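You operate a simulated robot arm through the tools that you are given. There is no shell and no other tool. Be economical: measure what you need, move in short steps, check, and stop when the job is done.

Carry out the task below with a simulated robot arm. There is one attempt and no reset: what you move stays moved.

Task
Take the short cream core and put it on the silver sheet. Push the grey drawer of the core bench shut. Close the blue drawer of the core bench. Turn the blue knob to 0. Fetch the orange wad and set it on top of the blue roll on the top of the mixing bench. Take the small green can and put it on the top of the mixing bench. Turn the pace knob to 5. Close the drawer of the unwind table. Press the test button three times. The order is free. Set down upright: short cream core, small green can.

Only the result counts: the job must be done as asked and must still hold three seconds after the hand-in. Knocking over, shifting, dropping, spilling or breaking anything else fails it. Flat cloth is picked up by pressing the open fingertips on it (5 to 10 N) and closing them slowly along it; thin cloth reads only 2 to 8 mm in the jaws.

Robot
A 6-joint arm with a fingered hand on a trunk, on a base that drives. Base frame: it is fixed to the floor where the robot stands at the start and does not move with it; the origin is under the middle of the robot, x ahead of it, y to its left, z up; the surface under the hand at the start is at about z = 0.8. Units: m, degrees, N and s.
With the tool pointing down near the work surface it reaches from about 0.34 to 0.76 m from the robot's upright axis, wherever it stands. Its first joint turns from -166.0 to 166.0 degrees. Places, roughly: blue drawer of the core bench [1.1, -0.8, 0.7]; blue knob [-0.6, -3.4, 1]; blue roll (11x12x10 cm) [-2.7, -7.3, 0.8]; drawer of the unwind table [-0.6, -13.1, 0.7]; grey drawer of the core bench [1.1, -0.8, 0.5]; orange wad (7x7x6 cm) [-2.9, -7.1, 0.8]; pace knob [-0.5, -8.1, 1.3]; short cream core (9x9x11 cm) [0.5, -0.1, 0.9]; silver sheet (11x15x1 cm) [0.5, -0.3, 0.8]; small green can (8x8x13 cm) [-2.7, -7.7, 0.5]; test button [4.5, -6, 0.9]; top of the mixing bench [-2.8, -7.7, 0.8]. Payload 4 kg.
Tool frame: the origin (TCP) lies between the finger pads and is the grasp point; the fingertips stand 0.026 m ahead of it; z points along the fingers, y is the line along which they close. The gripper opens to 0.148 m. The gripper's body begins 0.073 m behind the TCP. The gripper is a hand of 3 fingers: y runs from the thumb to the fingers, the wrist lies at [0, 0, -0.239] in the tool frame, and closing takes about 1.5 s.
Orientation is told as [roll, pitch, yaw] about the base's x, y, z axes, in that order, counted from this pose: with the fingers straight down and closing along the base's y, the tool's x points along the base's -x, its y along +y and its z along -z.

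Tools
- The arm moves only by the tool apply_moves. Its argument "commands" is a list of rows, each a list of 2 entries, a list of its own where there are three numbers: the shift along the tool's x, y, z in m, then the turn, a rotation vector about the tool's x, y, z in degrees. In form: [[[dx, dy, dz], [rx, ry, rz]], ...]. A call has 1 to 12 rows; each row shifts and turns the commanded pose from where the row before left it, along the tool's axes as they then stand. "claw" is the opening, from 0 (shut) to 1 (fully open), set as the call begins (left out, the last holds). Rows are played at 5 a second. More than 0.05 m and 8.6 degrees between two rows, or a gripper value outside its range, and nothing of the call is played. Where a pose cannot be reached the arm comes as near as it can. A force on the tool above 40 N (or 10 N above the force at the start of the call, whichever is more), or a blocked arm, ends the call early, and 0.2 s more pass. Each finger travels about 0.153 m/s and halts on what it meets, pressing with about 30 N; the grip force reading is that of the motor and also rises with nothing between the fingers. The clock runs only during rows and for 0.2 s after the last one: add rows that do not move to give the fingers time. It gives the time, the measured TCP pose, the force on the tool (base axes), the opening and the grip force at its end, in the units of the frame above (readings bear some noise), with the torque about the TCP (base axes, N m) and any sound that the robot's microphone picked up.
- Cameras (640 x 400 px; columns grow to the right, rows downward): "scene" is now at [0.0105, 0.1268, 1.4487]; the picture's right is [-0.37, -0.93, 0.00], its down [-0.64, 0.26, -0.72] and it looks along [0.67, -0.27, -0.69] (base axes); focal length 267 px, centre (320, 200). "wrist" rides on the gripper at [0.068, -0.039, -0.09] in the tool frame; the picture's right is [0.50, 0.87, 0.00], its down [-0.66, 0.38, -0.65] and it looks along [-0.57, 0.33, 0.76] (tool axes); focal length 222 px, centre (320, 200). There is no depth. A picture from a camera that has moved, and an enlarged one, comes with that camera's place and axes in the base frame and with its lens. The place of the scene camera against the robot may be out by one fixed shift of up to 0.025 m in any direction.
- capture(camera): a new picture of that camera. The clock stands still meanwhile.
- slide_trunk(by): slides the trunk up (or, below 0, down) by that many m; the arm and the scene camera ride with it, the base frame stays. It gives what a move gives, with no picture.
- roll_base(legs): drives the robot by 1 to 6 legs, each [ahead, left, turn to the left] in m, m and degrees, along the robot's own axes; the way and the turn of a leg run together, so that a leg with both is an arc; at most 1.5 m and 180 degrees a leg. The arm and the cameras ride along, it lands a little off, and it stops where it bumps. It gives what a move gives.
- move_fingers(finger1, finger2, thumb_bend): sets how far each is bent, from 0 (flat) to 1 (curled in); at 0.3 the hand is open as for a grip, at 0.7 the pads meet at the TCP. One left out holds its place. A second passes; each finger stops where it meets its share of the squeeze, and holds until it gets a number again. A gripper value or a shape takes the hand back. It gives what a move gives, with no picture; readings hold the bend of each and the force on the fingers (four entries, about 0 where the hand has none), thumb and palm.
- hand_shape(shape): the hand has 3 fingers and takes this shape, open, in about a second: jaw (thumb against the fingers, like two jaws); tri (thumb and two fingers); tip (a fingertip pinch); poke (one finger out to press); point (the index stretched); flat (the hand flat); cup (the hand cupped); fist (a fist). The gripper value then closes the fingers along that shape, each until it touches; the sizes above hold for jaw. It gives what a move gives, with no picture.
- pan_tilt(pan, tilt): turns the head with the scene camera to pan (to the left, within 155 degrees either way) and tilt (down, from -29 to 69), counted from straight ahead of the robot. It gives what a move gives.
- zoom(camera, box): a new picture of the part [left, top, right, bottom] of that camera's present view, enlarged. The clock stands still meanwhile.
- finish_job(): hands the job in; it is judged then, once.

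Work in short steps. Places have to be worked out from the pictures, the camera data and where the tool is seen: move nearer, look again, correct. Check each grasp and each placing, and mend what went wrong. You have 186 turns and 148 pictures in all, those below and enlarged ones among them. Open the gripper and draw the arm clear of the work before you hand the job in, unless the task says otherwise; then end with one line.

The tools are called after "Call:" as a command line: name --argument value ..., lists and objects as JSON in quotes. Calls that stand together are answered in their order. apply_moves: Moves the arm, as the interface text tells. Its arguments: {"type":"object","properties":{"commands":{"type":"array","items":{"type":"array"}},"claw":{"type":"number"}},"required":["commands"]} The other tools are called the same way: slide_trunk (by) slides the trunk up or down; hand_shape (shape) gives the hand a shape; move_fingers (finger1, finger2, thumb_bend) moves the fingers one by one; roll_base (legs) drives the base; pan_tilt (pan, tilt) turns the head that bears the scene camera; capture (camera) takes a picture; zoom (camera, box) takes an enlarged picture of a part of a camera's view; finish_job () hands the job in.

At the start:

```text
t: 0.0
tool_pos: [0.4675, -0.1468, 1.047]
ee_rot: [-0.1, 0.0, 0.0]
wrist_force: [-1.0, -0.4, 0.5]
ft_torque: [-0.02, 0.01, 0.02]
width: 0.1481
finger_force: 0.1
shape: jaw
bend: [0.3, 0.3, 0.3]
finger forces: [0.1, 0.1, 0.0, 0.0, 0.0, 0.0]
trunk travel left (down, up): [-0.425, 0.165]
robot x, y, heading: [0.0027, -0.0043, -0.0]
head pan, tilt: [-21.9, 43.7]
```

scene: 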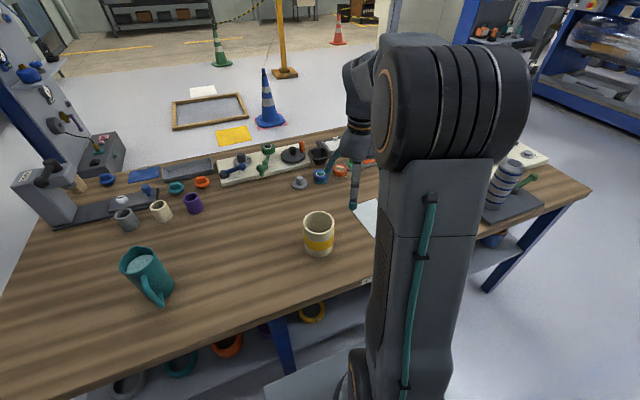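
wrist: 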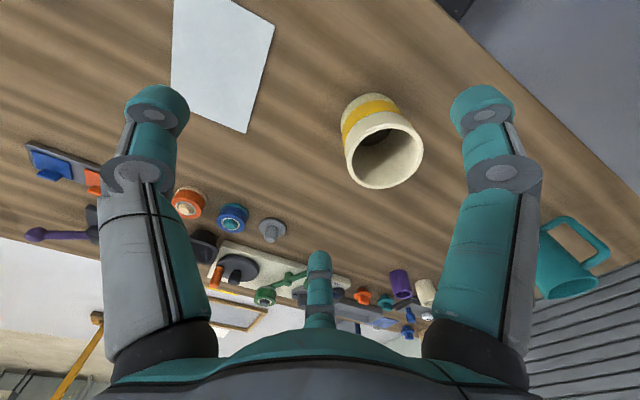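

The core stands at about [0.48, -0.045] and the sheet is centred at about [0.50, -0.27]. I'll move above the core and look again.

Call:
apply_moves --commands '[[[-0.006, 0.05, 0], [0, 0, 0]], [[-0.006, 0.05, 0], [0, 0, 0]], [[0, 0, 0.03], [0, 0, 0]], [[0, 0, 0], [0, 0, 0]]]' --claw 1

Call:
capture --camera "wrist"

```text
refused: row 1 steps farther than a row can; nothing moved
```

```text
145 pictures are left
camera wrist: at [0.4016, -0.1853, 1.1386], right [-0.5, 0.87, 0.0], down [0.66, 0.38, 0.65], along [0.57, 0.33, -0.76], focal length 222 px, centre (320, 200)
```

wrist: 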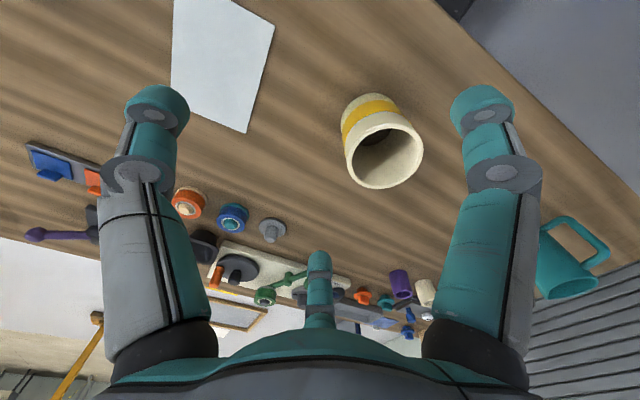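

The row was over 0.05 m in length, so I'll use smaller steps.

Call:
apply_moves --commands '[[[-0.004, 0.034, 0], [0, 0, 0]], [[-0.004, 0.034, 0], [0, 0, 0]], [[-0.004, 0.034, 0], [0, 0, 0]], [[0, 0, 0.03], [0, 0, 0]], [[0, 0, 0], [0, 0, 0]]]' --claw 1

Call:
capture --camera "wrist"

```text
t: 1.2
tool_pos: [0.4802, -0.0445, 1.0151]
ee_rot: [0.0, 0.0, 0.0]
wrist_force: [-0.5, 0.3, 1.0]
ft_torque: [-0.01, -0.03, -0.01]
width: 0.1477
finger_force: 0.0
shape: jaw
bend: [0.3, 0.3, 0.3]
finger forces: [0.1, 0.0, 0.1, 0.1, 0.0, 0.1]
trunk travel left (down, up): [-0.425, 0.165]
robot x, y, heading: [0.0017, 0.0015, 0.1]
head pan, tilt: [-21.9, 43.7]
```

```text
144 pictures are left
camera wrist: at [0.414, -0.0837, 1.108], right [-0.5, 0.87, 0.0], down [0.66, 0.38, 0.65], along [0.57, 0.33, -0.76], focal length 222 px, centre (320, 200)
```

wrist: 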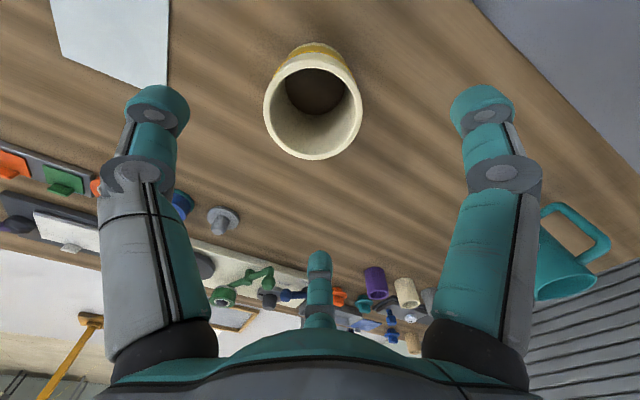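

The rim centre works out at [0.474, -0.055]. I'll correct for that, descend to z≈0.86 and close.

Call:
apply_moves --commands '[[[0.006, -0.011, 0.03], [0, 0, 0]], [[0, 0, 0.04], [0, 0, 0]], [[0, 0, 0.04], [0, 0, 0]], [[0, 0, 0.042], [0, 0, 0]], [[0, 0, 0], [0, 0, 0]]]'

Call:
capture --camera "wrist"

```text
t: 2.4
tool_pos: [0.4738, -0.056, 0.8638]
ee_rot: [0.0, -0.1, -0.1]
wrist_force: [-0.7, 0.2, 0.8]
ft_torque: [0.01, 0.03, 0.01]
width: 0.1478
finger_force: 0.0
shape: jaw
bend: [0.3, 0.3, 0.3]
finger forces: [0.0, 0.4, 0.0, 0.1, 0.0, 0.0]
trunk travel left (down, up): [-0.425, 0.165]
robot x, y, heading: [0.0013, 0.0004, -0.0]
head pan, tilt: [-21.9, 43.7]
```

```text
143 pictures are left
camera wrist: at [0.4076, -0.0948, 0.9553], right [-0.5, 0.87, 0.0], down [0.66, 0.38, 0.65], along [0.57, 0.33, -0.76], focal length 222 px, centre (320, 200)
```

wrist: 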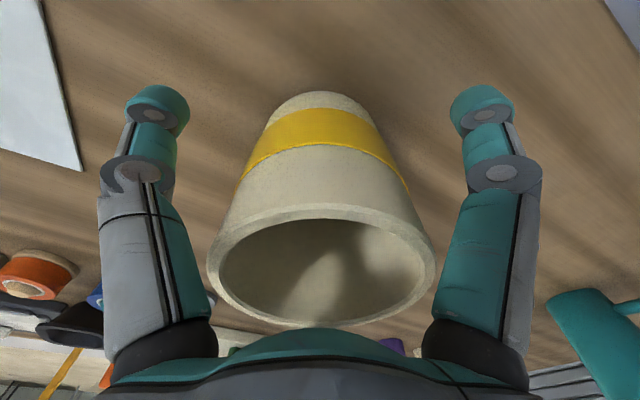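

The core sits squarely between the fingers, so I'll close.

Call:
apply_moves --commands '[[[0, 0, 0], [0, 0, 0]], [[0, 0, 0], [0, 0, 0]], [[0, 0, 0], [0, 0, 0]], [[0, 0, 0], [0, 0, 0]], [[0, 0, 0], [0, 0, 0]], [[0, 0, 0], [0, 0, 0]], [[0, 0, 0], [0, 0, 0]]]' --claw 0

```text
t: 4.0
tool_pos: [0.4733, -0.0558, 0.8641]
ee_rot: [-0.1, 0.0, 0.1]
wrist_force: [0.5, -1.3, -0.2]
ft_torque: [-0.01, 0.02, 0.02]
width: 0.0754
finger_force: 30.5
shape: jaw
bend: [0.37, 0.33, 0.7]
finger forces: [27.9, 26.4, 0.1, 0.0, 26.4, 0.1]
trunk travel left (down, up): [-0.425, 0.165]
robot x, y, heading: [-0.0016, 0.0018, -0.2]
head pan, tilt: [-21.9, 43.7]
```

The core is gripped at 75 mm. I'll lift 5 cm and check.

Call:
apply_moves --commands '[[[0, 0, -0.02], [0, 0, 0]], [[0, 0, -0.03], [0, 0, 0]], [[0, 0, -0.01], [0, 0, 0]], [[0, 0, 0], [0, 0, 0]]]'

Call:
capture --camera "wrist"

Call:
capture --camera "scene"

```text
t: 5.0
tool_pos: [0.4749, -0.0554, 0.9236]
ee_rot: [0.0, 0.0, 0.1]
wrist_force: [0.3, 0.0, -2.1]
ft_torque: [0.01, 0.02, -0.01]
width: 0.0755
finger_force: 30.4
shape: jaw
bend: [0.37, 0.33, 0.7]
finger forces: [28.0, 26.5, 0.0, 0.0, 26.4, 0.0]
trunk travel left (down, up): [-0.425, 0.165]
robot x, y, heading: [-0.0013, -0.0008, 0.1]
head pan, tilt: [-21.9, 43.7]
```

```text
142 pictures are left
camera wrist: at [0.4081, -0.0948, 1.0162], right [-0.5, 0.87, 0.0], down [0.66, 0.38, 0.65], along [0.57, 0.33, -0.76], focal length 222 px, centre (320, 200)
```

wrist: 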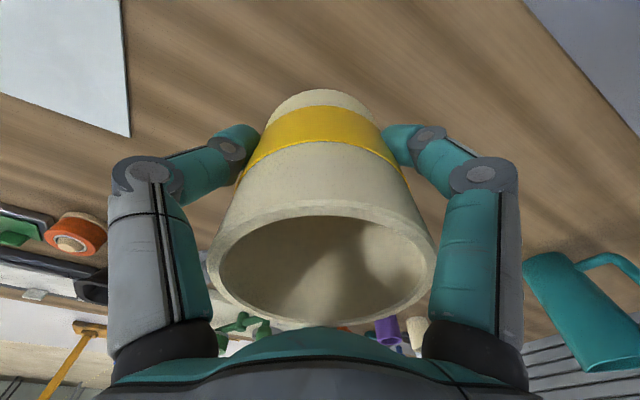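

```text
141 pictures are left
camera scene: at [0.0106, 0.1268, 1.4487], right [-0.37, -0.93, 0.0], down [-0.64, 0.26, -0.72], along [0.67, -0.27, -0.69], focal length 267 px, centre (320, 200)
```

scene: 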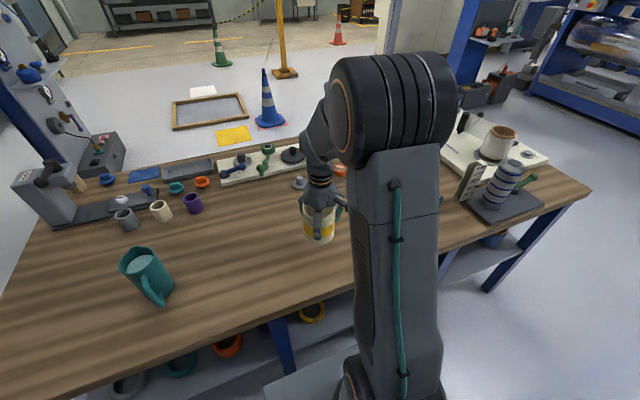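

The core is held upright. I'll carry it over the sheet at [0.50, -0.27].

Call:
apply_moves --commands '[[[-0.005, -0.043, 0], [0, 0, 0]], [[-0.005, -0.043, 0], [0, 0, 0]], [[-0.005, -0.043, 0], [0, 0, 0]], [[-0.005, -0.043, 0], [0, 0, 0]], [[-0.005, -0.043, 0], [0, 0, 0]], [[0, 0, 0], [0, 0, 0]]]'

Call:
capture --camera "wrist"

```text
t: 6.4
tool_pos: [0.4969, -0.2679, 0.9247]
ee_rot: [0.0, 0.0, 0.1]
wrist_force: [-0.8, 0.5, -2.3]
ft_torque: [-0.01, 0.01, 0.02]
width: 0.0754
finger_force: 29.9
shape: jaw
bend: [0.37, 0.33, 0.7]
finger forces: [28.2, 26.5, 0.1, 0.1, 26.5, 0.0]
trunk travel left (down, up): [-0.425, 0.165]
robot x, y, heading: [-0.0027, -0.003, -0.0]
head pan, tilt: [-21.9, 43.7]
```

```text
140 pictures are left
camera wrist: at [0.4302, -0.3078, 1.0164], right [-0.5, 0.87, 0.0], down [0.66, 0.38, 0.65], along [0.57, 0.33, -0.76], focal length 222 px, centre (320, 200)
```

wrist: 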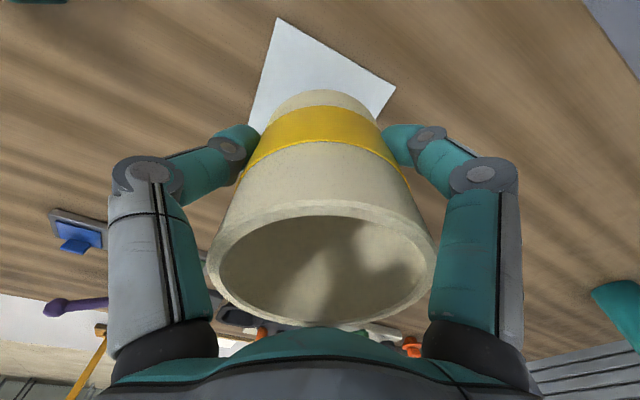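

The sheet centre works out at about [0.512, -0.275]. I'll nudge there and lower.

Call:
apply_moves --commands '[[[-0.014, -0.007, 0.02], [0, 0, 0]], [[0, 0, 0.02], [0, 0, 0]], [[0, 0, 0.008], [0, 0, 0]], [[0, 0, 0.004], [0, 0, 0]], [[0, 0, 0.003], [0, 0, 0]], [[0, 0, 0], [0, 0, 0]]]'

```text
t: 7.8
tool_pos: [0.5123, -0.2767, 0.8697]
ee_rot: [0.0, -0.1, -0.1]
wrist_force: [0.3, -0.2, -1.0]
ft_torque: [0.01, -0.04, -0.01]
width: 0.0752
finger_force: 30.3
shape: jaw
bend: [0.37, 0.33, 0.7]
finger forces: [28.2, 26.4, 0.1, 0.0, 26.4, 0.0]
trunk travel left (down, up): [-0.425, 0.165]
robot x, y, heading: [0.002, -0.0022, 0.0]
head pan, tilt: [-21.9, 43.7]
```

Just about to touch; I'll creep down until there is contact.

Call:
apply_moves --commands '[[[0, 0, 0.002], [0, 0, 0]], [[0, 0, 0.002], [0, 0, 0]], [[0, 0, 0], [0, 0, 0]]]'

```text
t: 8.6
tool_pos: [0.5123, -0.2768, 0.8669]
ee_rot: [0.0, 0.0, 0.0]
wrist_force: [0.1, -0.1, -1.0]
ft_torque: [-0.01, 0.02, -0.02]
width: 0.0753
finger_force: 30.4
shape: jaw
bend: [0.37, 0.33, 0.7]
finger forces: [28.3, 26.5, 0.0, 0.0, 26.6, 0.0]
trunk travel left (down, up): [-0.425, 0.165]
robot x, y, heading: [0.0022, 0.0002, 0.2]
head pan, tilt: [-21.9, 43.7]
```

Call:
apply_moves --commands '[[[0, 0, 0.0015], [0, 0, 0]], [[0, 0, 0], [0, 0, 0]]]'

```text
t: 9.2
tool_pos: [0.5123, -0.2761, 0.8671]
ee_rot: [-0.1, 0.0, 0.0]
wrist_force: [-1.6, 0.6, 11.4]
ft_torque: [-0.04, 0.06, -0.01]
width: 0.0751
finger_force: 29.9
shape: jaw
bend: [0.37, 0.33, 0.7]
finger forces: [29.5, 27.7, 0.1, 0.0, 27.6, 0.0]
trunk travel left (down, up): [-0.425, 0.165]
robot x, y, heading: [0.0006, -0.0017, -0.1]
head pan, tilt: [-21.9, 43.7]
```

Contact at 11 N, so I'll release slowly and rise.

Call:
apply_moves --commands '[[[0, 0, -0.001], [0, 0, 0]], [[0, 0, 0], [0, 0, 0]], [[0, 0, 0], [0, 0, 0]], [[0, 0, 0], [0, 0, 0]], [[0, 0, 0], [0, 0, 0]], [[0, 0, 0], [0, 0, 0]]]' --claw 1

Call:
apply_moves --commands '[[[0, 0, -0.04], [0, 0, 0]], [[0, 0, -0.04], [0, 0, 0]], [[0, 0, -0.04], [0, 0, 0]], [[0, 0, -0.04], [0, 0, 0]], [[0, 0, -0.04], [0, 0, 0]], [[0, 0, 0], [0, 0, 0]]]'

Call:
capture --camera "wrist"

```text
t: 10.6
tool_pos: [0.5129, -0.278, 0.8651]
ee_rot: [0.0, 0.0, 0.0]
wrist_force: [0.1, -0.1, 0.1]
ft_torque: [-0.01, -0.01, 0.01]
width: 0.1477
finger_force: 0.0
shape: jaw
bend: [0.3, 0.3, 0.3]
finger forces: [0.0, 0.0, 0.1, 0.1, 0.1, 0.0]
trunk travel left (down, up): [-0.425, 0.165]
robot x, y, heading: [-0.0004, -0.002, 0.3]
head pan, tilt: [-21.9, 43.7]
```

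```text
t: 12.0
tool_pos: [0.5129, -0.2785, 1.0655]
ee_rot: [0.1, 0.0, 0.0]
wrist_force: [-0.6, 0.2, 0.1]
ft_torque: [-0.01, -0.01, -0.03]
width: 0.1477
finger_force: 0.1
shape: jaw
bend: [0.3, 0.3, 0.3]
finger forces: [0.0, 0.1, 0.1, 0.0, 0.0, 0.1]
trunk travel left (down, up): [-0.425, 0.165]
robot x, y, heading: [-0.0023, -0.0015, -0.2]
head pan, tilt: [-21.9, 43.7]
```

```text
139 pictures are left
camera wrist: at [0.4476, -0.317, 1.1573], right [-0.5, 0.87, 0.0], down [0.66, 0.38, 0.65], along [0.57, 0.33, -0.76], focal length 222 px, centre (320, 200)
```

wrist: 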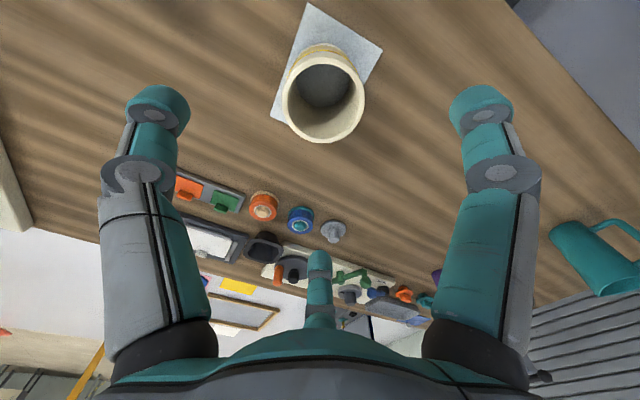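

The core is standing on the sheet. Next I'll look right, toward the drawers at [1.1, -0.8].

Call:
pan_tilt --pan -45 --tilt 30

Call:
capture --camera "scene"

```text
t: 12.9
tool_pos: [0.5147, -0.2782, 1.0651]
ee_rot: [0.0, 0.1, 0.1]
wrist_force: [-0.3, 0.7, 0.2]
ft_torque: [-0.01, 0.03, 0.02]
width: 0.1475
finger_force: 0.2
shape: jaw
bend: [0.3, 0.3, 0.3]
finger forces: [0.0, 0.0, 0.1, 0.1, 0.1, 0.0]
trunk travel left (down, up): [-0.425, 0.165]
robot x, y, heading: [0.0023, -0.0009, -0.2]
head pan, tilt: [-45.0, 30.0]
```

```text
138 pictures are left
camera scene: at [-0.0019, 0.0936, 1.4693], right [-0.71, -0.71, 0.0], down [-0.35, 0.35, -0.87], along [0.61, -0.61, -0.5], focal length 267 px, centre (320, 200)
```

scene: 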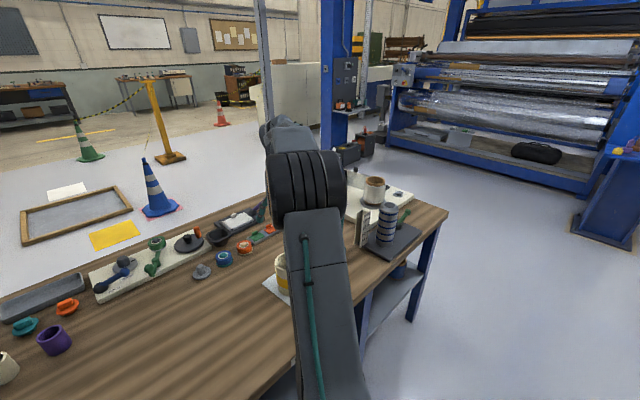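

The drawers are on the bench's far side, so I need to drive around its right end. I'll check the space behind and to the right first.

Call:
pan_tilt --pan -130 --tilt 35

Call:
capture --camera "scene"

Call:
pan_tilt --pan -80 --tilt 25

Call:
capture --camera "scene"

```text
t: 14.5
tool_pos: [0.5146, -0.2777, 1.0653]
ee_rot: [0.0, 0.0, 0.0]
wrist_force: [0.2, -0.2, 0.5]
ft_torque: [0.0, 0.02, -0.01]
width: 0.1479
finger_force: 0.1
shape: jaw
bend: [0.3, 0.3, 0.3]
finger forces: [0.1, 0.0, 0.1, 0.0, 0.1, 0.0]
trunk travel left (down, up): [-0.425, 0.165]
robot x, y, heading: [0.002, -0.0016, -0.2]
head pan, tilt: [-130.0, 35.0]
```

```text
137 pictures are left
camera scene: at [-0.1224, 0.09, 1.4616], right [-0.77, 0.64, 0.0], down [0.37, 0.44, -0.82], along [-0.53, -0.63, -0.57], focal length 267 px, centre (320, 200)
```

scene: 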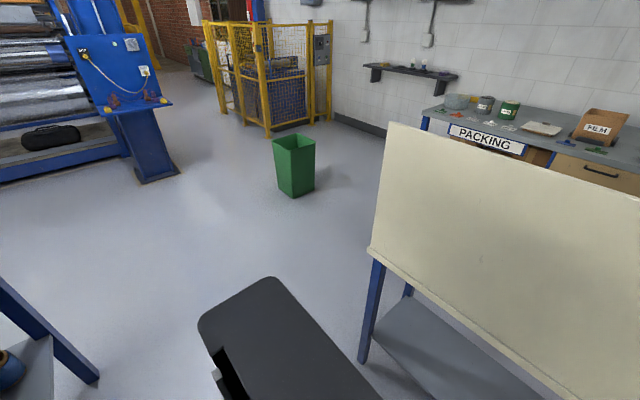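

```text
t: 15.6
tool_pos: [0.5139, -0.2775, 1.0646]
ee_rot: [0.0, 0.0, 0.0]
wrist_force: [0.2, 0.1, 0.4]
ft_torque: [0.01, -0.02, -0.01]
width: 0.1481
finger_force: 0.1
shape: jaw
bend: [0.3, 0.3, 0.3]
finger forces: [0.0, 0.1, 0.0, 0.1, 0.0, 0.0]
trunk travel left (down, up): [-0.425, 0.165]
robot x, y, heading: [0.0005, 0.0001, -0.1]
head pan, tilt: [-80.0, 25.0]
```

```text
136 pictures are left
camera scene: at [-0.0499, 0.0668, 1.4773], right [-0.98, -0.17, 0.0], down [-0.07, 0.42, -0.91], along [0.16, -0.89, -0.42], focal length 267 px, centre (320, 200)
```

scene: 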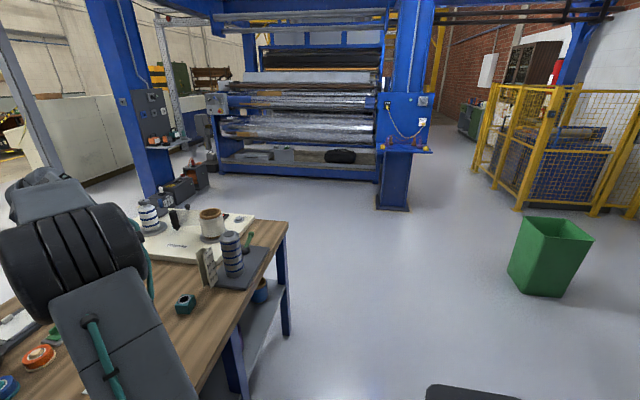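

The way to the right is clear: the bench ends at y≈-1.1 and the bin stands at about [-1.5, -1.75]. I'll raise the trunk and strafe right past the end of the bench.

Call:
slide_trunk --by 0.16

Call:
roll_base --legs '[[-0.05, -0.85, 0], [0, -0.8, 0]]'

Call:
pan_tilt --pan 20 --tilt 35

Call:
capture --camera "scene"

```text
t: 17.5
tool_pos: [0.5148, -0.2778, 1.2242]
ee_rot: [0.0, 0.0, 0.0]
wrist_force: [0.6, 1.0, -0.1]
ft_torque: [-0.02, -0.03, -0.01]
width: 0.1479
finger_force: 0.1
shape: jaw
bend: [0.3, 0.3, 0.3]
finger forces: [0.0, 0.1, 0.0, 0.0, 0.1, 0.1]
trunk travel left (down, up): [-0.585, 0.005]
robot x, y, heading: [-0.0003, -0.0008, 0.2]
head pan, tilt: [-80.0, 25.0]
```

```text
t: 25.9
tool_pos: [0.478, -1.9358, 1.2266]
ee_rot: [0.0, 0.0, 0.9]
wrist_force: [0.0, -0.6, 0.7]
ft_torque: [0.02, 0.0, 0.03]
width: 0.1478
finger_force: 0.1
shape: jaw
bend: [0.3, 0.3, 0.3]
finger forces: [0.0, 0.0, 0.0, 0.0, 0.1, 0.0]
trunk travel left (down, up): [-0.585, 0.005]
robot x, y, heading: [-0.0376, -1.6649, 1.0]
head pan, tilt: [-80.0, 25.0]
```

```text
t: 27.7
tool_pos: [0.4779, -1.9352, 1.2251]
ee_rot: [0.0, 0.0, 0.9]
wrist_force: [0.2, 0.0, 0.5]
ft_torque: [0.0, -0.01, 0.01]
width: 0.1477
finger_force: 0.1
shape: jaw
bend: [0.3, 0.3, 0.3]
finger forces: [0.0, 0.0, 0.0, 0.0, 0.0, 0.0]
trunk travel left (down, up): [-0.585, 0.005]
robot x, y, heading: [-0.041, -1.664, 0.7]
head pan, tilt: [20.0, 35.0]
```

```text
135 pictures are left
camera scene: at [-0.0269, -1.4763, 1.6216], right [0.36, -0.93, 0.0], down [-0.54, -0.2, -0.82], along [0.77, 0.29, -0.57], focal length 267 px, centre (320, 200)
```

scene: 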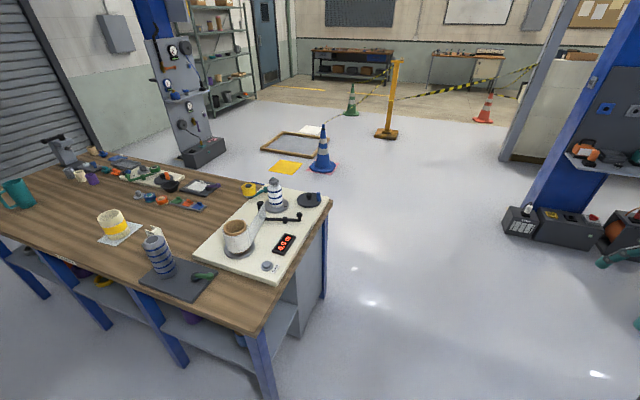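

The way ahead is clear. I'll drive to x≈1.7, turn around, and strafe to stand in front of the drawers.

Call:
roll_base --legs '[[1.0, 0, 0], [0.8, 0, 0], [0, 0, 180], [0, -0.8, 0]]'

Call:
pan_tilt --pan 0 --tilt 50

Call:
capture --camera "scene"

Call:
capture --camera "wrist"

```text
t: 47.8
tool_pos: [1.2497, -0.5769, 1.226]
ee_rot: [0.0, 0.1, 178.2]
wrist_force: [0.4, 0.4, 0.0]
ft_torque: [-0.02, 0.01, 0.0]
width: 0.1477
finger_force: 0.2
shape: jaw
bend: [0.3, 0.3, 0.3]
finger forces: [0.1, 0.0, 0.0, 0.0, 0.0, 0.1]
trunk travel left (down, up): [-0.585, 0.005]
robot x, y, heading: [1.7551, -0.868, 178.4]
head pan, tilt: [20.0, 35.0]
```

```text
t: 48.6
tool_pos: [1.2497, -0.5778, 1.224]
ee_rot: [0.0, 0.0, 178.2]
wrist_force: [-0.8, -0.2, -0.6]
ft_torque: [-0.01, 0.02, -0.04]
width: 0.1482
finger_force: 0.1
shape: jaw
bend: [0.3, 0.3, 0.3]
finger forces: [0.0, 0.0, 0.0, 0.0, 0.0, 0.0]
trunk travel left (down, up): [-0.585, 0.005]
robot x, y, heading: [1.7564, -0.8686, 178.3]
head pan, tilt: [0.0, 50.0]
```

```text
134 pictures are left
camera scene: at [1.7281, -1.0341, 1.5999], right [0.03, 1.0, 0.0], down [0.77, -0.02, -0.64], along [-0.64, 0.02, -0.77], focal length 267 px, centre (320, 200)
```

scene: 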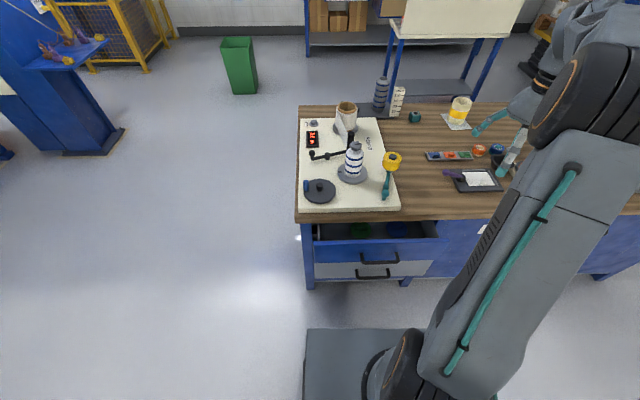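

```text
133 pictures are left
camera wrist: at [1.32, -0.5397, 1.3169], right [0.47, -0.88, 0.0], down [-0.67, -0.36, 0.65], along [-0.58, -0.31, -0.76], focal length 222 px, centre (320, 200)
```

wrist: 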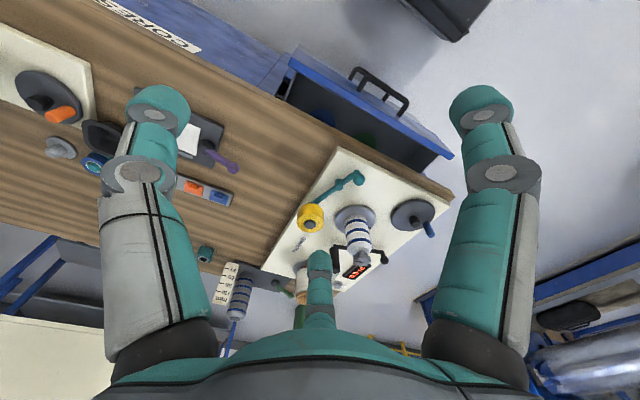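

The blue drawer sits above the grey one, and both stick out. I'll zoom in.

Call:
zoom --camera "scene" --box '[280, 180, 460, 300]'

```text
3.33 times, centred on (370, 240) of scene
camera zoom: at [1.7281, -1.0341, 1.5999], right [0.03, 1.0, 0.0], down [0.77, -0.02, -0.64], along [-0.64, 0.02, -0.77], focal length 891 px, centre (153, 67)
```

zoom: 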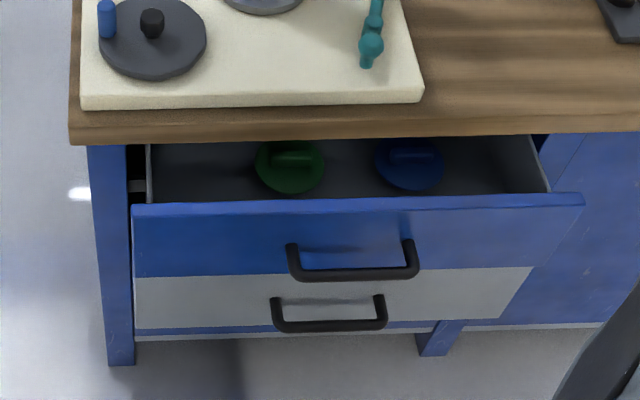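

The drawer fronts are at about x=1.215, spanning y -1.04 to -0.54, with blue at z .575–.746 and grey at z .414–.575. I'll form a fist and tilt the tool to horizontal, pointing at the bench, while still high.

Call:
hand_shape --shape "fist"

Call:
apply_moves --commands '[[[0, 0, 0], [0, -8.2, 0]], [[0, 0, 0], [0, -8.2, 0]], [[0, 0, 0], [0, -8.2, 0]], [[0, 0, 0], [0, -8.2, 0]], [[0, 0, 0], [0, -8.2, 0]], [[0, 0, 0], [0, -8.2, 0]], [[0, 0, 0], [0, -8.2, 0]], [[0, 0, 0], [0, -8.2, 0]], [[0, 0, 0], [0, -8.2, 0]], [[0, 0, 0], [0, -8.2, 0]], [[0, 0, 0], [0, -8, 0]], [[0, 0, 0], [0, 0, 0]]]'

Call:
capture --camera "wrist"

```text
t: 49.5
tool_pos: [1.2501, -0.5762, 1.2254]
ee_rot: [0.0, 0.0, 178.2]
wrist_force: [-0.1, -0.4, 0.2]
ft_torque: [0.0, 0.0, 0.04]
width: 0.0
finger_force: 0.1
shape: fist
bend: [1.0, 1.0, 0.58]
finger forces: [0.0, 0.0, 0.0, 0.0, 0.0, 0.1]
trunk travel left (down, up): [-0.585, 0.005]
robot x, y, heading: [1.7562, -0.873, 178.3]
head pan, tilt: [0.0, 50.0]
```

```text
t: 52.1
tool_pos: [1.142, -0.6477, 1.4028]
ee_rot: [0.8, -66.7, 174.1]
wrist_force: [-1.1, 0.4, -0.4]
ft_torque: [-0.01, -0.04, -0.02]
width: 0.0
finger_force: 0.1
shape: fist
bend: [1.0, 1.0, 0.58]
finger forces: [0.0, 0.1, 0.1, 0.0, 0.1, 0.0]
out of reach, approached as far as the arm can: row 5, 6, 7, 8, 9, 10, 11
trunk travel left (down, up): [-0.585, 0.005]
robot x, y, heading: [1.7559, -0.8719, 178.3]
head pan, tilt: [0.0, 50.0]
```

```text
131 pictures are left
camera wrist: at [1.2559, -0.6182, 1.378], right [0.12, -0.88, -0.45], down [0.31, -0.4, 0.86], along [-0.94, -0.24, 0.22], focal length 222 px, centre (320, 200)
```

wrist: 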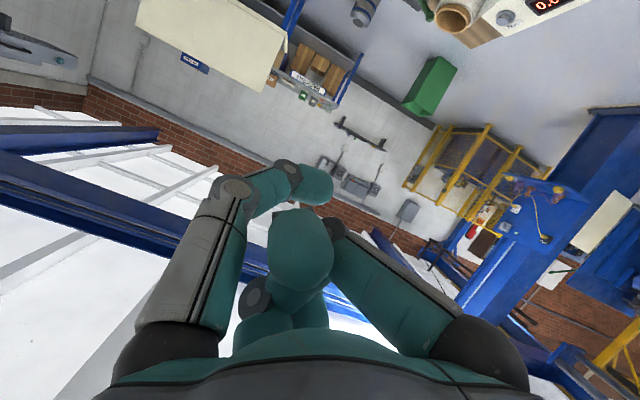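

The arm is too folded for a horizontal tool here. I'll back the base up and extend the arm forward to where the pose can be reached.

Call:
roll_base --legs '[[-0.3, 0, 0]]'

Call:
apply_moves --commands '[[[0, 0, 0.04], [0, 0, 0]], [[0, 0, 0.04], [0, 0, 0]], [[0, 0, 0.04], [0, 0, 0]], [[0, 0, 0.04], [0, 0, 0]], [[0, 0, 0], [0, 0, 0]]]'

```text
t: 54.2
tool_pos: [1.4426, -0.6573, 1.4024]
ee_rot: [1.0, -66.6, 174.4]
wrist_force: [0.5, 0.6, -0.3]
ft_torque: [0.02, 0.03, 0.02]
width: 0.0
finger_force: 0.0
shape: fist
bend: [1.0, 1.0, 0.58]
finger forces: [0.0, 0.0, 0.0, 0.0, 0.1, 0.1]
trunk travel left (down, up): [-0.585, 0.005]
robot x, y, heading: [2.0565, -0.8757, 178.2]
head pan, tilt: [0.0, 50.0]
```

```text
t: 55.4
tool_pos: [1.293, -0.6475, 1.3374]
ee_rot: [0.9, -66.6, 174.3]
wrist_force: [0.3, 0.0, -0.6]
ft_torque: [0.02, 0.02, 0.02]
width: 0.0
finger_force: 0.0
shape: fist
bend: [1.0, 1.0, 0.58]
finger forces: [0.0, 0.0, 0.0, 0.1, 0.1, 0.1]
trunk travel left (down, up): [-0.585, 0.005]
robot x, y, heading: [2.0569, -0.8797, 178.4]
head pan, tilt: [0.0, 50.0]
```

Call:
apply_moves --commands '[[[0, 0, 0], [0, -7.8, 0]], [[0, 0, 0], [0, -7.8, 0]], [[0, 0, 0], [0, -7.8, 0]], [[0, 0, 0], [0, 0, 0]]]'

```text
t: 56.4
tool_pos: [1.1902, -0.6288, 1.4579]
ee_rot: [45.4, -89.5, 129.7]
wrist_force: [-0.2, 0.7, 0.4]
ft_torque: [-0.01, 0.03, -0.01]
width: 0.0002
finger_force: 0.0
shape: fist
bend: [1.0, 1.0, 0.58]
finger forces: [0.0, 0.0, 0.1, 0.1, 0.1, 0.1]
out of reach, approached as far as the arm can: row 1, 2, 3
trunk travel left (down, up): [-0.585, 0.005]
robot x, y, heading: [2.056, -0.8836, 178.7]
head pan, tilt: [0.0, 50.0]
```

A fully horizontal tool is hard to reach, so I'll push with the tool tilted about 45° and the jaw fingertips closed instead.

Call:
apply_moves --commands '[[[0, 0.03, -0.02], [0, 7.5, 0]], [[0, 0.03, -0.02], [0, 7.5, 0]], [[0, 0.03, -0.02], [0, 7.5, 0]], [[0, 0.03, -0.02], [0, 7.5, 0]], [[0, 0.03, 0], [0, 7.5, 0]], [[0, 0, 0], [0, 7.5, 0]], [[0, 0, 0], [0, 0, 0]]]'

Call:
hand_shape --shape "jaw"

Call:
apply_moves --commands '[[[0, 0, 0], [0, 0, 0]], [[0, 0, 0], [0, 0, 0]], [[0, 0, 0], [0, 0, 0]], [[0, 0, 0], [0, 0, 0]], [[0, 0, 0], [0, 0, 0]], [[0, 0, 0], [0, 0, 0]], [[0, 0, 0], [0, 0, 0]]]' --claw 0

```text
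t: 58.0
tool_pos: [1.2958, -0.789, 1.4462]
ee_rot: [0.5, -44.8, 174.8]
wrist_force: [0.3, -0.4, -0.4]
ft_torque: [-0.01, 0.01, -0.02]
width: 0.0001
finger_force: 0.0
shape: fist
bend: [1.0, 1.0, 0.58]
finger forces: [0.0, 0.0, 0.0, 0.0, 0.1, 0.0]
out of reach, approached as far as the arm can: row 5, 6
trunk travel left (down, up): [-0.585, 0.005]
robot x, y, heading: [2.0518, -0.8748, 178.3]
head pan, tilt: [0.0, 50.0]
```

```text
t: 58.9
tool_pos: [1.2954, -0.7901, 1.4469]
ee_rot: [0.5, -45.0, 174.9]
wrist_force: [0.0, 0.9, 0.5]
ft_torque: [0.0, -0.02, 0.03]
width: 0.1478
finger_force: 0.0
shape: jaw
bend: [0.3, 0.3, 0.3]
finger forces: [0.0, 0.0, 0.0, 0.0, 0.1, 0.0]
trunk travel left (down, up): [-0.585, 0.005]
robot x, y, heading: [2.055, -0.8798, 178.5]
head pan, tilt: [0.0, 50.0]
```

```text
t: 60.5
tool_pos: [1.296, -0.7886, 1.4465]
ee_rot: [0.5, -44.9, 174.9]
wrist_force: [-0.1, -0.2, 0.0]
ft_torque: [0.01, 0.02, -0.02]
width: 0.0002
finger_force: 29.9
shape: jaw
bend: [0.7, 0.7, 0.7]
finger forces: [0.0, 0.1, 0.0, 0.0, 0.0, 0.1]
trunk travel left (down, up): [-0.585, 0.005]
robot x, y, heading: [2.0573, -0.8752, 178.3]
head pan, tilt: [0.0, 50.0]
```

I'll back up 0.1, lower the trunk, then bring the hand down to z≈0.68 in front of the blue drawer.

Call:
roll_base --legs '[[-0.1, 0, 0]]'

Call:
slide_trunk --by -0.5

Call:
apply_moves --commands '[[[0.034, 0, 0.034], [0, 0, 0]], [[0.034, 0, 0.034], [0, 0, 0]], [[0.034, 0, 0.034], [0, 0, 0]], [[0.034, 0, 0.034], [0, 0, 0]], [[0.034, 0, 0.034], [0, 0, 0]], [[0.02, 0, 0.02], [0, 0, 0]], [[0, 0, 0], [0, 0, 0]]]'

Call:
capture --camera "scene"

Call:
capture --camera "wrist"

```text
t: 61.6
tool_pos: [1.3971, -0.792, 1.4477]
ee_rot: [0.6, -45.1, 174.8]
wrist_force: [0.2, 0.1, 0.4]
ft_torque: [-0.03, -0.03, -0.03]
width: 0.0
finger_force: 30.2
shape: jaw
bend: [0.7, 0.7, 0.7]
finger forces: [0.0, 0.0, 0.1, 0.1, 0.0, 0.0]
trunk travel left (down, up): [-0.585, 0.005]
robot x, y, heading: [2.1562, -0.883, 178.3]
head pan, tilt: [0.0, 50.0]
```

```text
refused: -0.5 is not a number from -0.4 to 0.4
```

```text
t: 63.2
tool_pos: [1.2802, -0.7781, 1.2491]
ee_rot: [0.6, -44.9, 174.8]
wrist_force: [0.3, 0.3, 0.0]
ft_torque: [-0.04, 0.0, 0.03]
width: 0.0002
finger_force: 30.3
shape: jaw
bend: [0.7, 0.7, 0.7]
finger forces: [0.0, 0.1, 0.1, 0.0, 0.0, 0.0]
out of reach, approached as far as the arm can: row 1, 2, 3, 4, 5, 6
trunk travel left (down, up): [-0.585, 0.005]
robot x, y, heading: [2.156, -0.8817, 178.6]
head pan, tilt: [0.0, 50.0]
```

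```text
130 pictures are left
camera scene: at [2.1294, -1.0455, 1.5998], right [0.03, 1.0, 0.0], down [0.77, -0.02, -0.64], along [-0.64, 0.02, -0.77], focal length 267 px, centre (320, 200)
```

scene: 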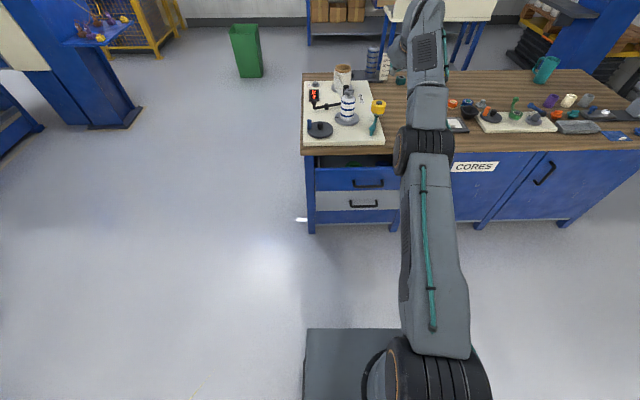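

```text
129 pictures are left
camera wrist: at [1.3963, -0.7485, 1.2665], right [0.28, -0.9, -0.35], down [-0.03, -0.37, 0.93], along [-0.96, -0.25, -0.13], focal length 222 px, centre (320, 200)
```

wrist: 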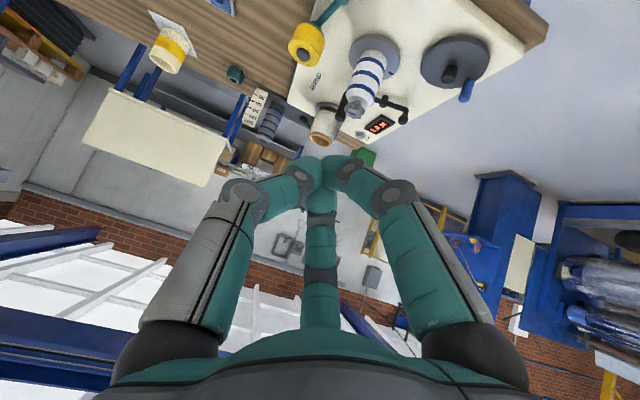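

Clipped moves push the hand outward. I'll ease the tilt to 30°, draw the hand back, then lower the trunk.

Call:
apply_moves --commands '[[[0.03, 0, -0.03], [0, 5, 0]], [[0.03, 0, -0.03], [0, 5, 0]], [[0.03, 0, -0.03], [0, 5, 0]], [[0, 0, 0], [0, 0, 0]]]'

Call:
slide_trunk --by -0.4

```text
t: 64.2
tool_pos: [1.3642, -0.7832, 1.2808]
ee_rot: [0.5, -29.8, 175.0]
wrist_force: [0.2, 0.8, -0.1]
ft_torque: [0.0, -0.05, 0.0]
width: 0.0001
finger_force: 30.4
shape: jaw
bend: [0.7, 0.7, 0.7]
finger forces: [0.1, 0.0, 0.1, 0.0, 0.0, 0.0]
out of reach, approached as far as the arm can: row 1, 2, 3
trunk travel left (down, up): [-0.585, 0.005]
robot x, y, heading: [2.1573, -0.884, 178.4]
head pan, tilt: [0.0, 50.0]
```

```text
t: 68.1
tool_pos: [1.3633, -0.7838, 0.88]
ee_rot: [0.4, -29.9, 175.1]
wrist_force: [-0.6, 0.1, -0.8]
ft_torque: [0.01, -0.01, 0.02]
width: 0.0
finger_force: 29.4
shape: jaw
bend: [0.7, 0.7, 0.7]
finger forces: [0.1, 0.0, 0.0, 0.0, 0.1, 0.0]
trunk travel left (down, up): [-0.185, 0.405]
robot x, y, heading: [2.1548, -0.8797, 178.4]
head pan, tilt: [0.0, 50.0]
```

Call:
slide_trunk --by -0.18

Call:
apply_moves --commands '[[[0.015, 0, 0.026], [0, 0, 0]], [[0, 0, 0], [0, 0, 0]]]'

Call:
capture --camera "wrist"

Call:
capture --camera "scene"

```text
t: 70.1
tool_pos: [1.3625, -0.7842, 0.7003]
ee_rot: [0.4, -29.8, 175.0]
wrist_force: [-0.6, 0.2, 0.0]
ft_torque: [-0.03, 0.0, 0.03]
width: 0.0
finger_force: 30.6
shape: jaw
bend: [0.7, 0.7, 0.7]
finger forces: [0.0, 0.1, 0.0, 0.1, 0.1, 0.0]
trunk travel left (down, up): [-0.005, 0.585]
robot x, y, heading: [2.1569, -0.8805, 178.7]
head pan, tilt: [0.0, 50.0]
```

```text
t: 70.7
tool_pos: [1.3509, -0.7824, 0.676]
ee_rot: [0.3, -29.6, 174.9]
wrist_force: [-0.3, 0.4, 0.6]
ft_torque: [0.02, 0.02, -0.01]
width: 0.0001
finger_force: 30.3
shape: jaw
bend: [0.7, 0.7, 0.7]
finger forces: [0.0, 0.0, 0.1, 0.1, 0.1, 0.1]
out of reach, approached as far as the arm can: row 1
trunk travel left (down, up): [-0.005, 0.585]
robot x, y, heading: [2.1625, -0.8743, 178.5]
head pan, tilt: [0.0, 50.0]
```

```text
128 pictures are left
camera wrist: at [1.4589, -0.7523, 0.7225], right [0.36, -0.9, -0.24], down [-0.28, -0.35, 0.89], along [-0.89, -0.26, -0.38], focal length 222 px, centre (320, 200)
```

wrist: 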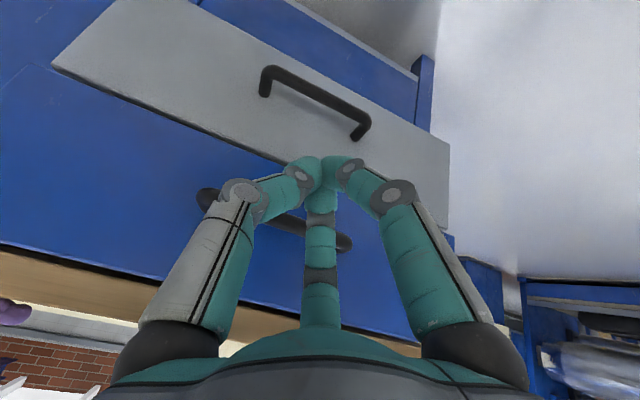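

```text
127 pictures are left
camera scene: at [2.1295, -1.0455, 1.0199], right [0.03, 1.0, 0.0], down [0.77, -0.02, -0.64], along [-0.64, 0.02, -0.77], focal length 267 px, centre (320, 200)
```

scene: 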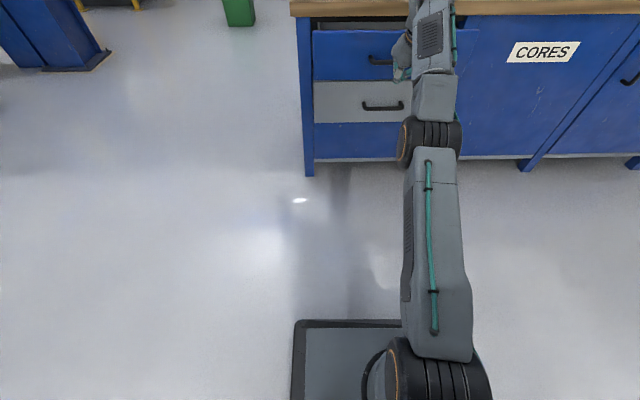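

The hand is in front of the blue handle. I'll push along -x in steps, watching the force.

Call:
apply_moves --commands '[[[-0.026, 0, 0.015], [0, 0, 0]], [[-0.026, 0, 0.015], [0, 0, 0]], [[-0.026, 0, 0.015], [0, 0, 0]], [[-0.018, 0, 0.01], [0, 0, 0]], [[-0.018, 0, 0.01], [0, 0, 0]], [[0, 0, 0], [0, 0, 0]]]'

Call:
capture --camera "wrist"

```text
t: 72.1
tool_pos: [1.337, -0.7875, 0.6552]
ee_rot: [0.3, -29.8, 175.1]
wrist_force: [0.4, 0.3, -0.1]
ft_torque: [0.0, -0.01, 0.02]
width: 0.0
finger_force: 30.1
shape: jaw
bend: [0.7, 0.7, 0.7]
finger forces: [0.0, 0.1, 0.1, 0.1, 0.0, 0.0]
out of reach, approached as far as the arm can: row 1, 2, 3, 4, 5
trunk travel left (down, up): [-0.005, 0.585]
robot x, y, heading: [2.1537, -0.8834, 178.6]
head pan, tilt: [0.0, 50.0]
```

```text
126 pictures are left
camera wrist: at [1.4446, -0.7574, 0.7014], right [0.36, -0.9, -0.24], down [-0.27, -0.35, 0.9], along [-0.89, -0.26, -0.37], focal length 222 px, centre (320, 200)
```

wrist: 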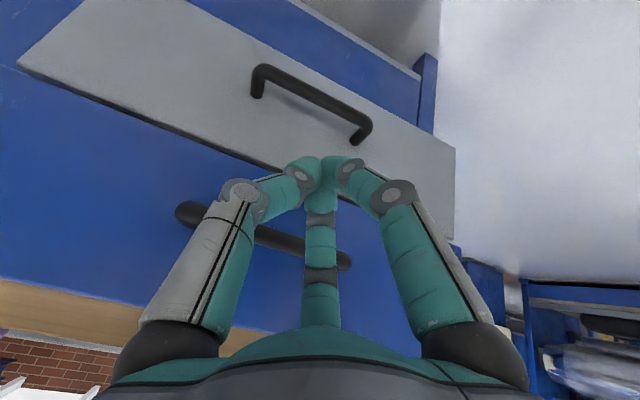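

The arm is at its outer limit, so I'll draw the hand back while the base moves closer.

Call:
apply_moves --commands '[[[0.026, 0, -0.015], [0, 0, 0]], [[0.026, 0, -0.015], [0, 0, 0]], [[0.026, 0, -0.015], [0, 0, 0]], [[0.026, 0, -0.015], [0, 0, 0]], [[0.026, 0, -0.015], [0, 0, 0]], [[0.017, 0, -0.01], [0, 0, 0]], [[0, 0, 0], [0, 0, 0]]]'

Call:
roll_base --legs '[[0.19, 0, 0]]'

Call:
apply_moves --commands '[[[-0.018, 0, 0.01], [0, 0, 0]], [[-0.018, 0, 0.01], [0, 0, 0]], [[-0.018, 0, 0.01], [0, 0, 0]], [[-0.018, 0, 0.01], [0, 0, 0]], [[0, 0, 0], [0, 0, 0]]]'

```text
t: 73.7
tool_pos: [1.3723, -0.7839, 0.7161]
ee_rot: [0.4, -29.7, 175.0]
wrist_force: [-0.3, 0.1, 1.2]
ft_torque: [-0.01, -0.01, 0.0]
width: 0.0001
finger_force: 30.4
shape: jaw
bend: [0.7, 0.7, 0.7]
finger forces: [0.0, 0.1, 0.1, 0.0, 0.0, 0.0]
out of reach, approached as far as the arm can: row 1, 2, 3, 4, 5, 6
trunk travel left (down, up): [-0.005, 0.585]
robot x, y, heading: [2.1548, -0.8796, 178.5]
head pan, tilt: [0.0, 50.0]
```

```text
t: 75.2
tool_pos: [1.1822, -0.7819, 0.7172]
ee_rot: [0.3, -29.7, 175.0]
wrist_force: [0.0, 0.2, 0.8]
ft_torque: [0.0, 0.0, 0.02]
width: 0.0001
finger_force: 29.9
shape: jaw
bend: [0.7, 0.7, 0.7]
finger forces: [0.1, 0.0, 0.0, 0.0, 0.0, 0.0]
trunk travel left (down, up): [-0.005, 0.585]
robot x, y, heading: [1.9649, -0.876, 178.5]
head pan, tilt: [0.0, 50.0]
```

```text
t: 76.6
tool_pos: [1.1631, -0.7887, 0.6975]
ee_rot: [0.2, -30.8, 175.2]
wrist_force: [-1.7, 1.7, 18.9]
ft_torque: [-0.12, -0.06, 0.0]
width: 0.0
finger_force: 30.4
shape: jaw
bend: [0.7, 0.7, 0.7]
finger forces: [1.3, 2.4, 0.1, 0.0, 0.0, 0.0]
out of reach, approached as far as the arm can: row 1, 2, 3, 4
trunk travel left (down, up): [-0.005, 0.585]
robot x, y, heading: [1.9647, -0.8728, 178.5]
head pan, tilt: [0.0, 50.0]
stopped in row 5: the force on the tool passed its limit at 41 N (the readings are from after the stop); the commanded pose is now the measured one
```

Force from below: the hand advanced further than I planned. I'll look before doing anything else.

Call:
capture --camera "wrist"

Call:
capture --camera "scene"

```text
125 pictures are left
camera wrist: at [1.2717, -0.7571, 0.742], right [0.36, -0.9, -0.25], down [-0.26, -0.35, 0.9], along [-0.9, -0.26, -0.36], focal length 222 px, centre (320, 200)
```

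wrist: 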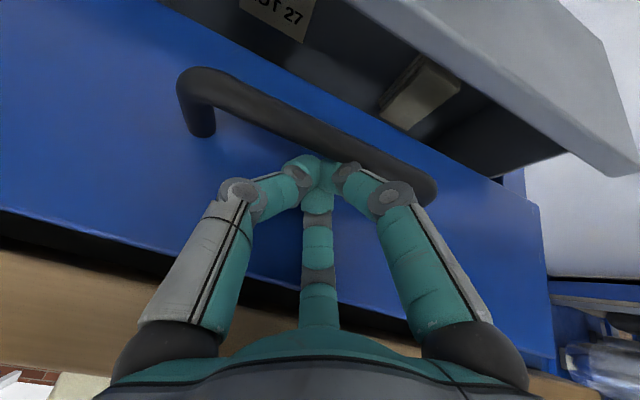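

```text
124 pictures are left
camera scene: at [1.9409, -1.0406, 1.0196], right [0.02, 1.0, 0.0], down [0.77, -0.02, -0.64], along [-0.64, 0.02, -0.77], focal length 267 px, centre (320, 200)
```

scene: 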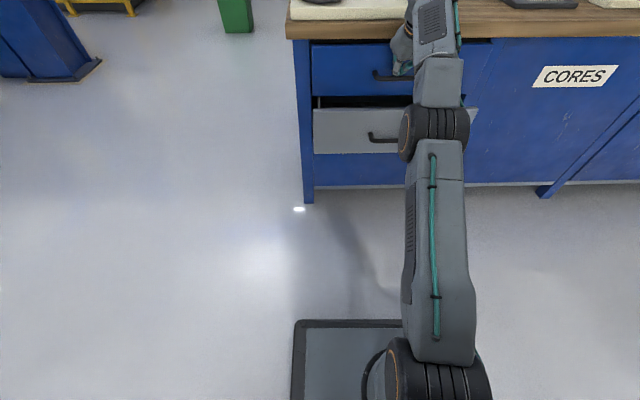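

The drive pushed the blue drawer nearly shut, and the fingertips now rest on its handle. I'll raise the trunk, back off and look.

Call:
slide_trunk --by 0.03

Call:
roll_base --legs '[[-0.15, 0, 0]]'

Call:
capture --camera "wrist"

Call:
zoom --camera "scene" --box '[260, 0, 500, 160]'

```text
t: 77.4
tool_pos: [1.1637, -0.7878, 0.7224]
ee_rot: [0.3, -30.2, 175.0]
wrist_force: [-0.1, 0.0, -0.5]
ft_torque: [0.0, 0.0, -0.03]
width: 0.0001
finger_force: 30.2
shape: jaw
bend: [0.7, 0.7, 0.7]
finger forces: [0.0, 0.2, 0.1, 0.0, 0.0, 0.1]
trunk travel left (down, up): [-0.035, 0.555]
robot x, y, heading: [1.9692, -0.8786, 178.5]
head pan, tilt: [0.0, 50.0]
```

```text
t: 78.8
tool_pos: [1.3145, -0.7919, 0.7237]
ee_rot: [0.3, -30.2, 175.1]
wrist_force: [-1.0, 0.6, 1.5]
ft_torque: [0.02, 0.01, -0.02]
width: 0.0
finger_force: 30.0
shape: jaw
bend: [0.7, 0.7, 0.7]
finger forces: [0.0, 0.0, 0.1, 0.0, 0.0, 0.0]
trunk travel left (down, up): [-0.035, 0.555]
robot x, y, heading: [2.1195, -0.876, 178.5]
head pan, tilt: [0.0, 50.0]
```

```text
123 pictures are left
camera wrist: at [1.4236, -0.7613, 0.7685], right [0.36, -0.9, -0.25], down [-0.27, -0.35, 0.9], along [-0.89, -0.26, -0.37], focal length 222 px, centre (320, 200)
```

wrist: 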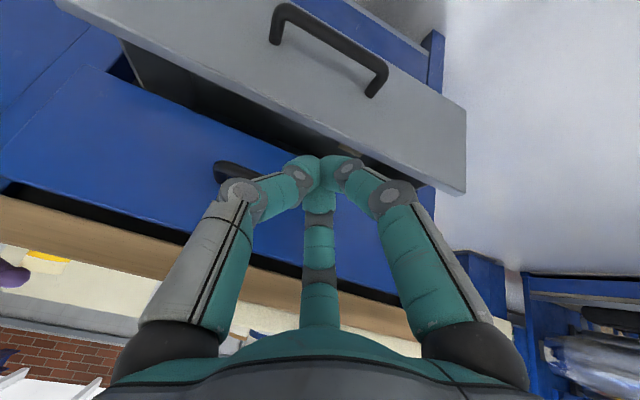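

```text
2.50 times, centred on (380, 80) of scene
camera zoom: at [2.0927, -1.0444, 1.0498], right [0.02, 1.0, 0.0], down [0.77, -0.02, -0.64], along [-0.64, 0.02, -0.77], focal length 668 px, centre (170, 500)
```

zoom: 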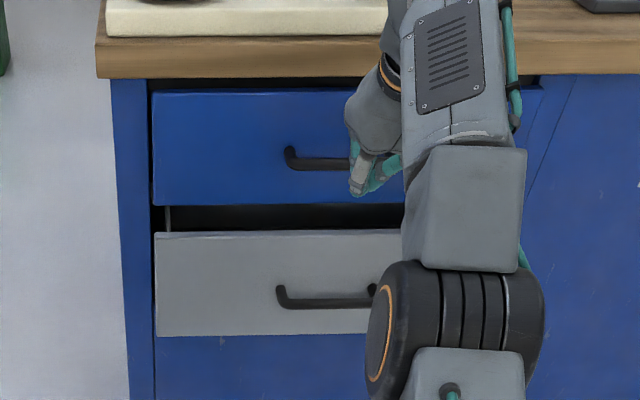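

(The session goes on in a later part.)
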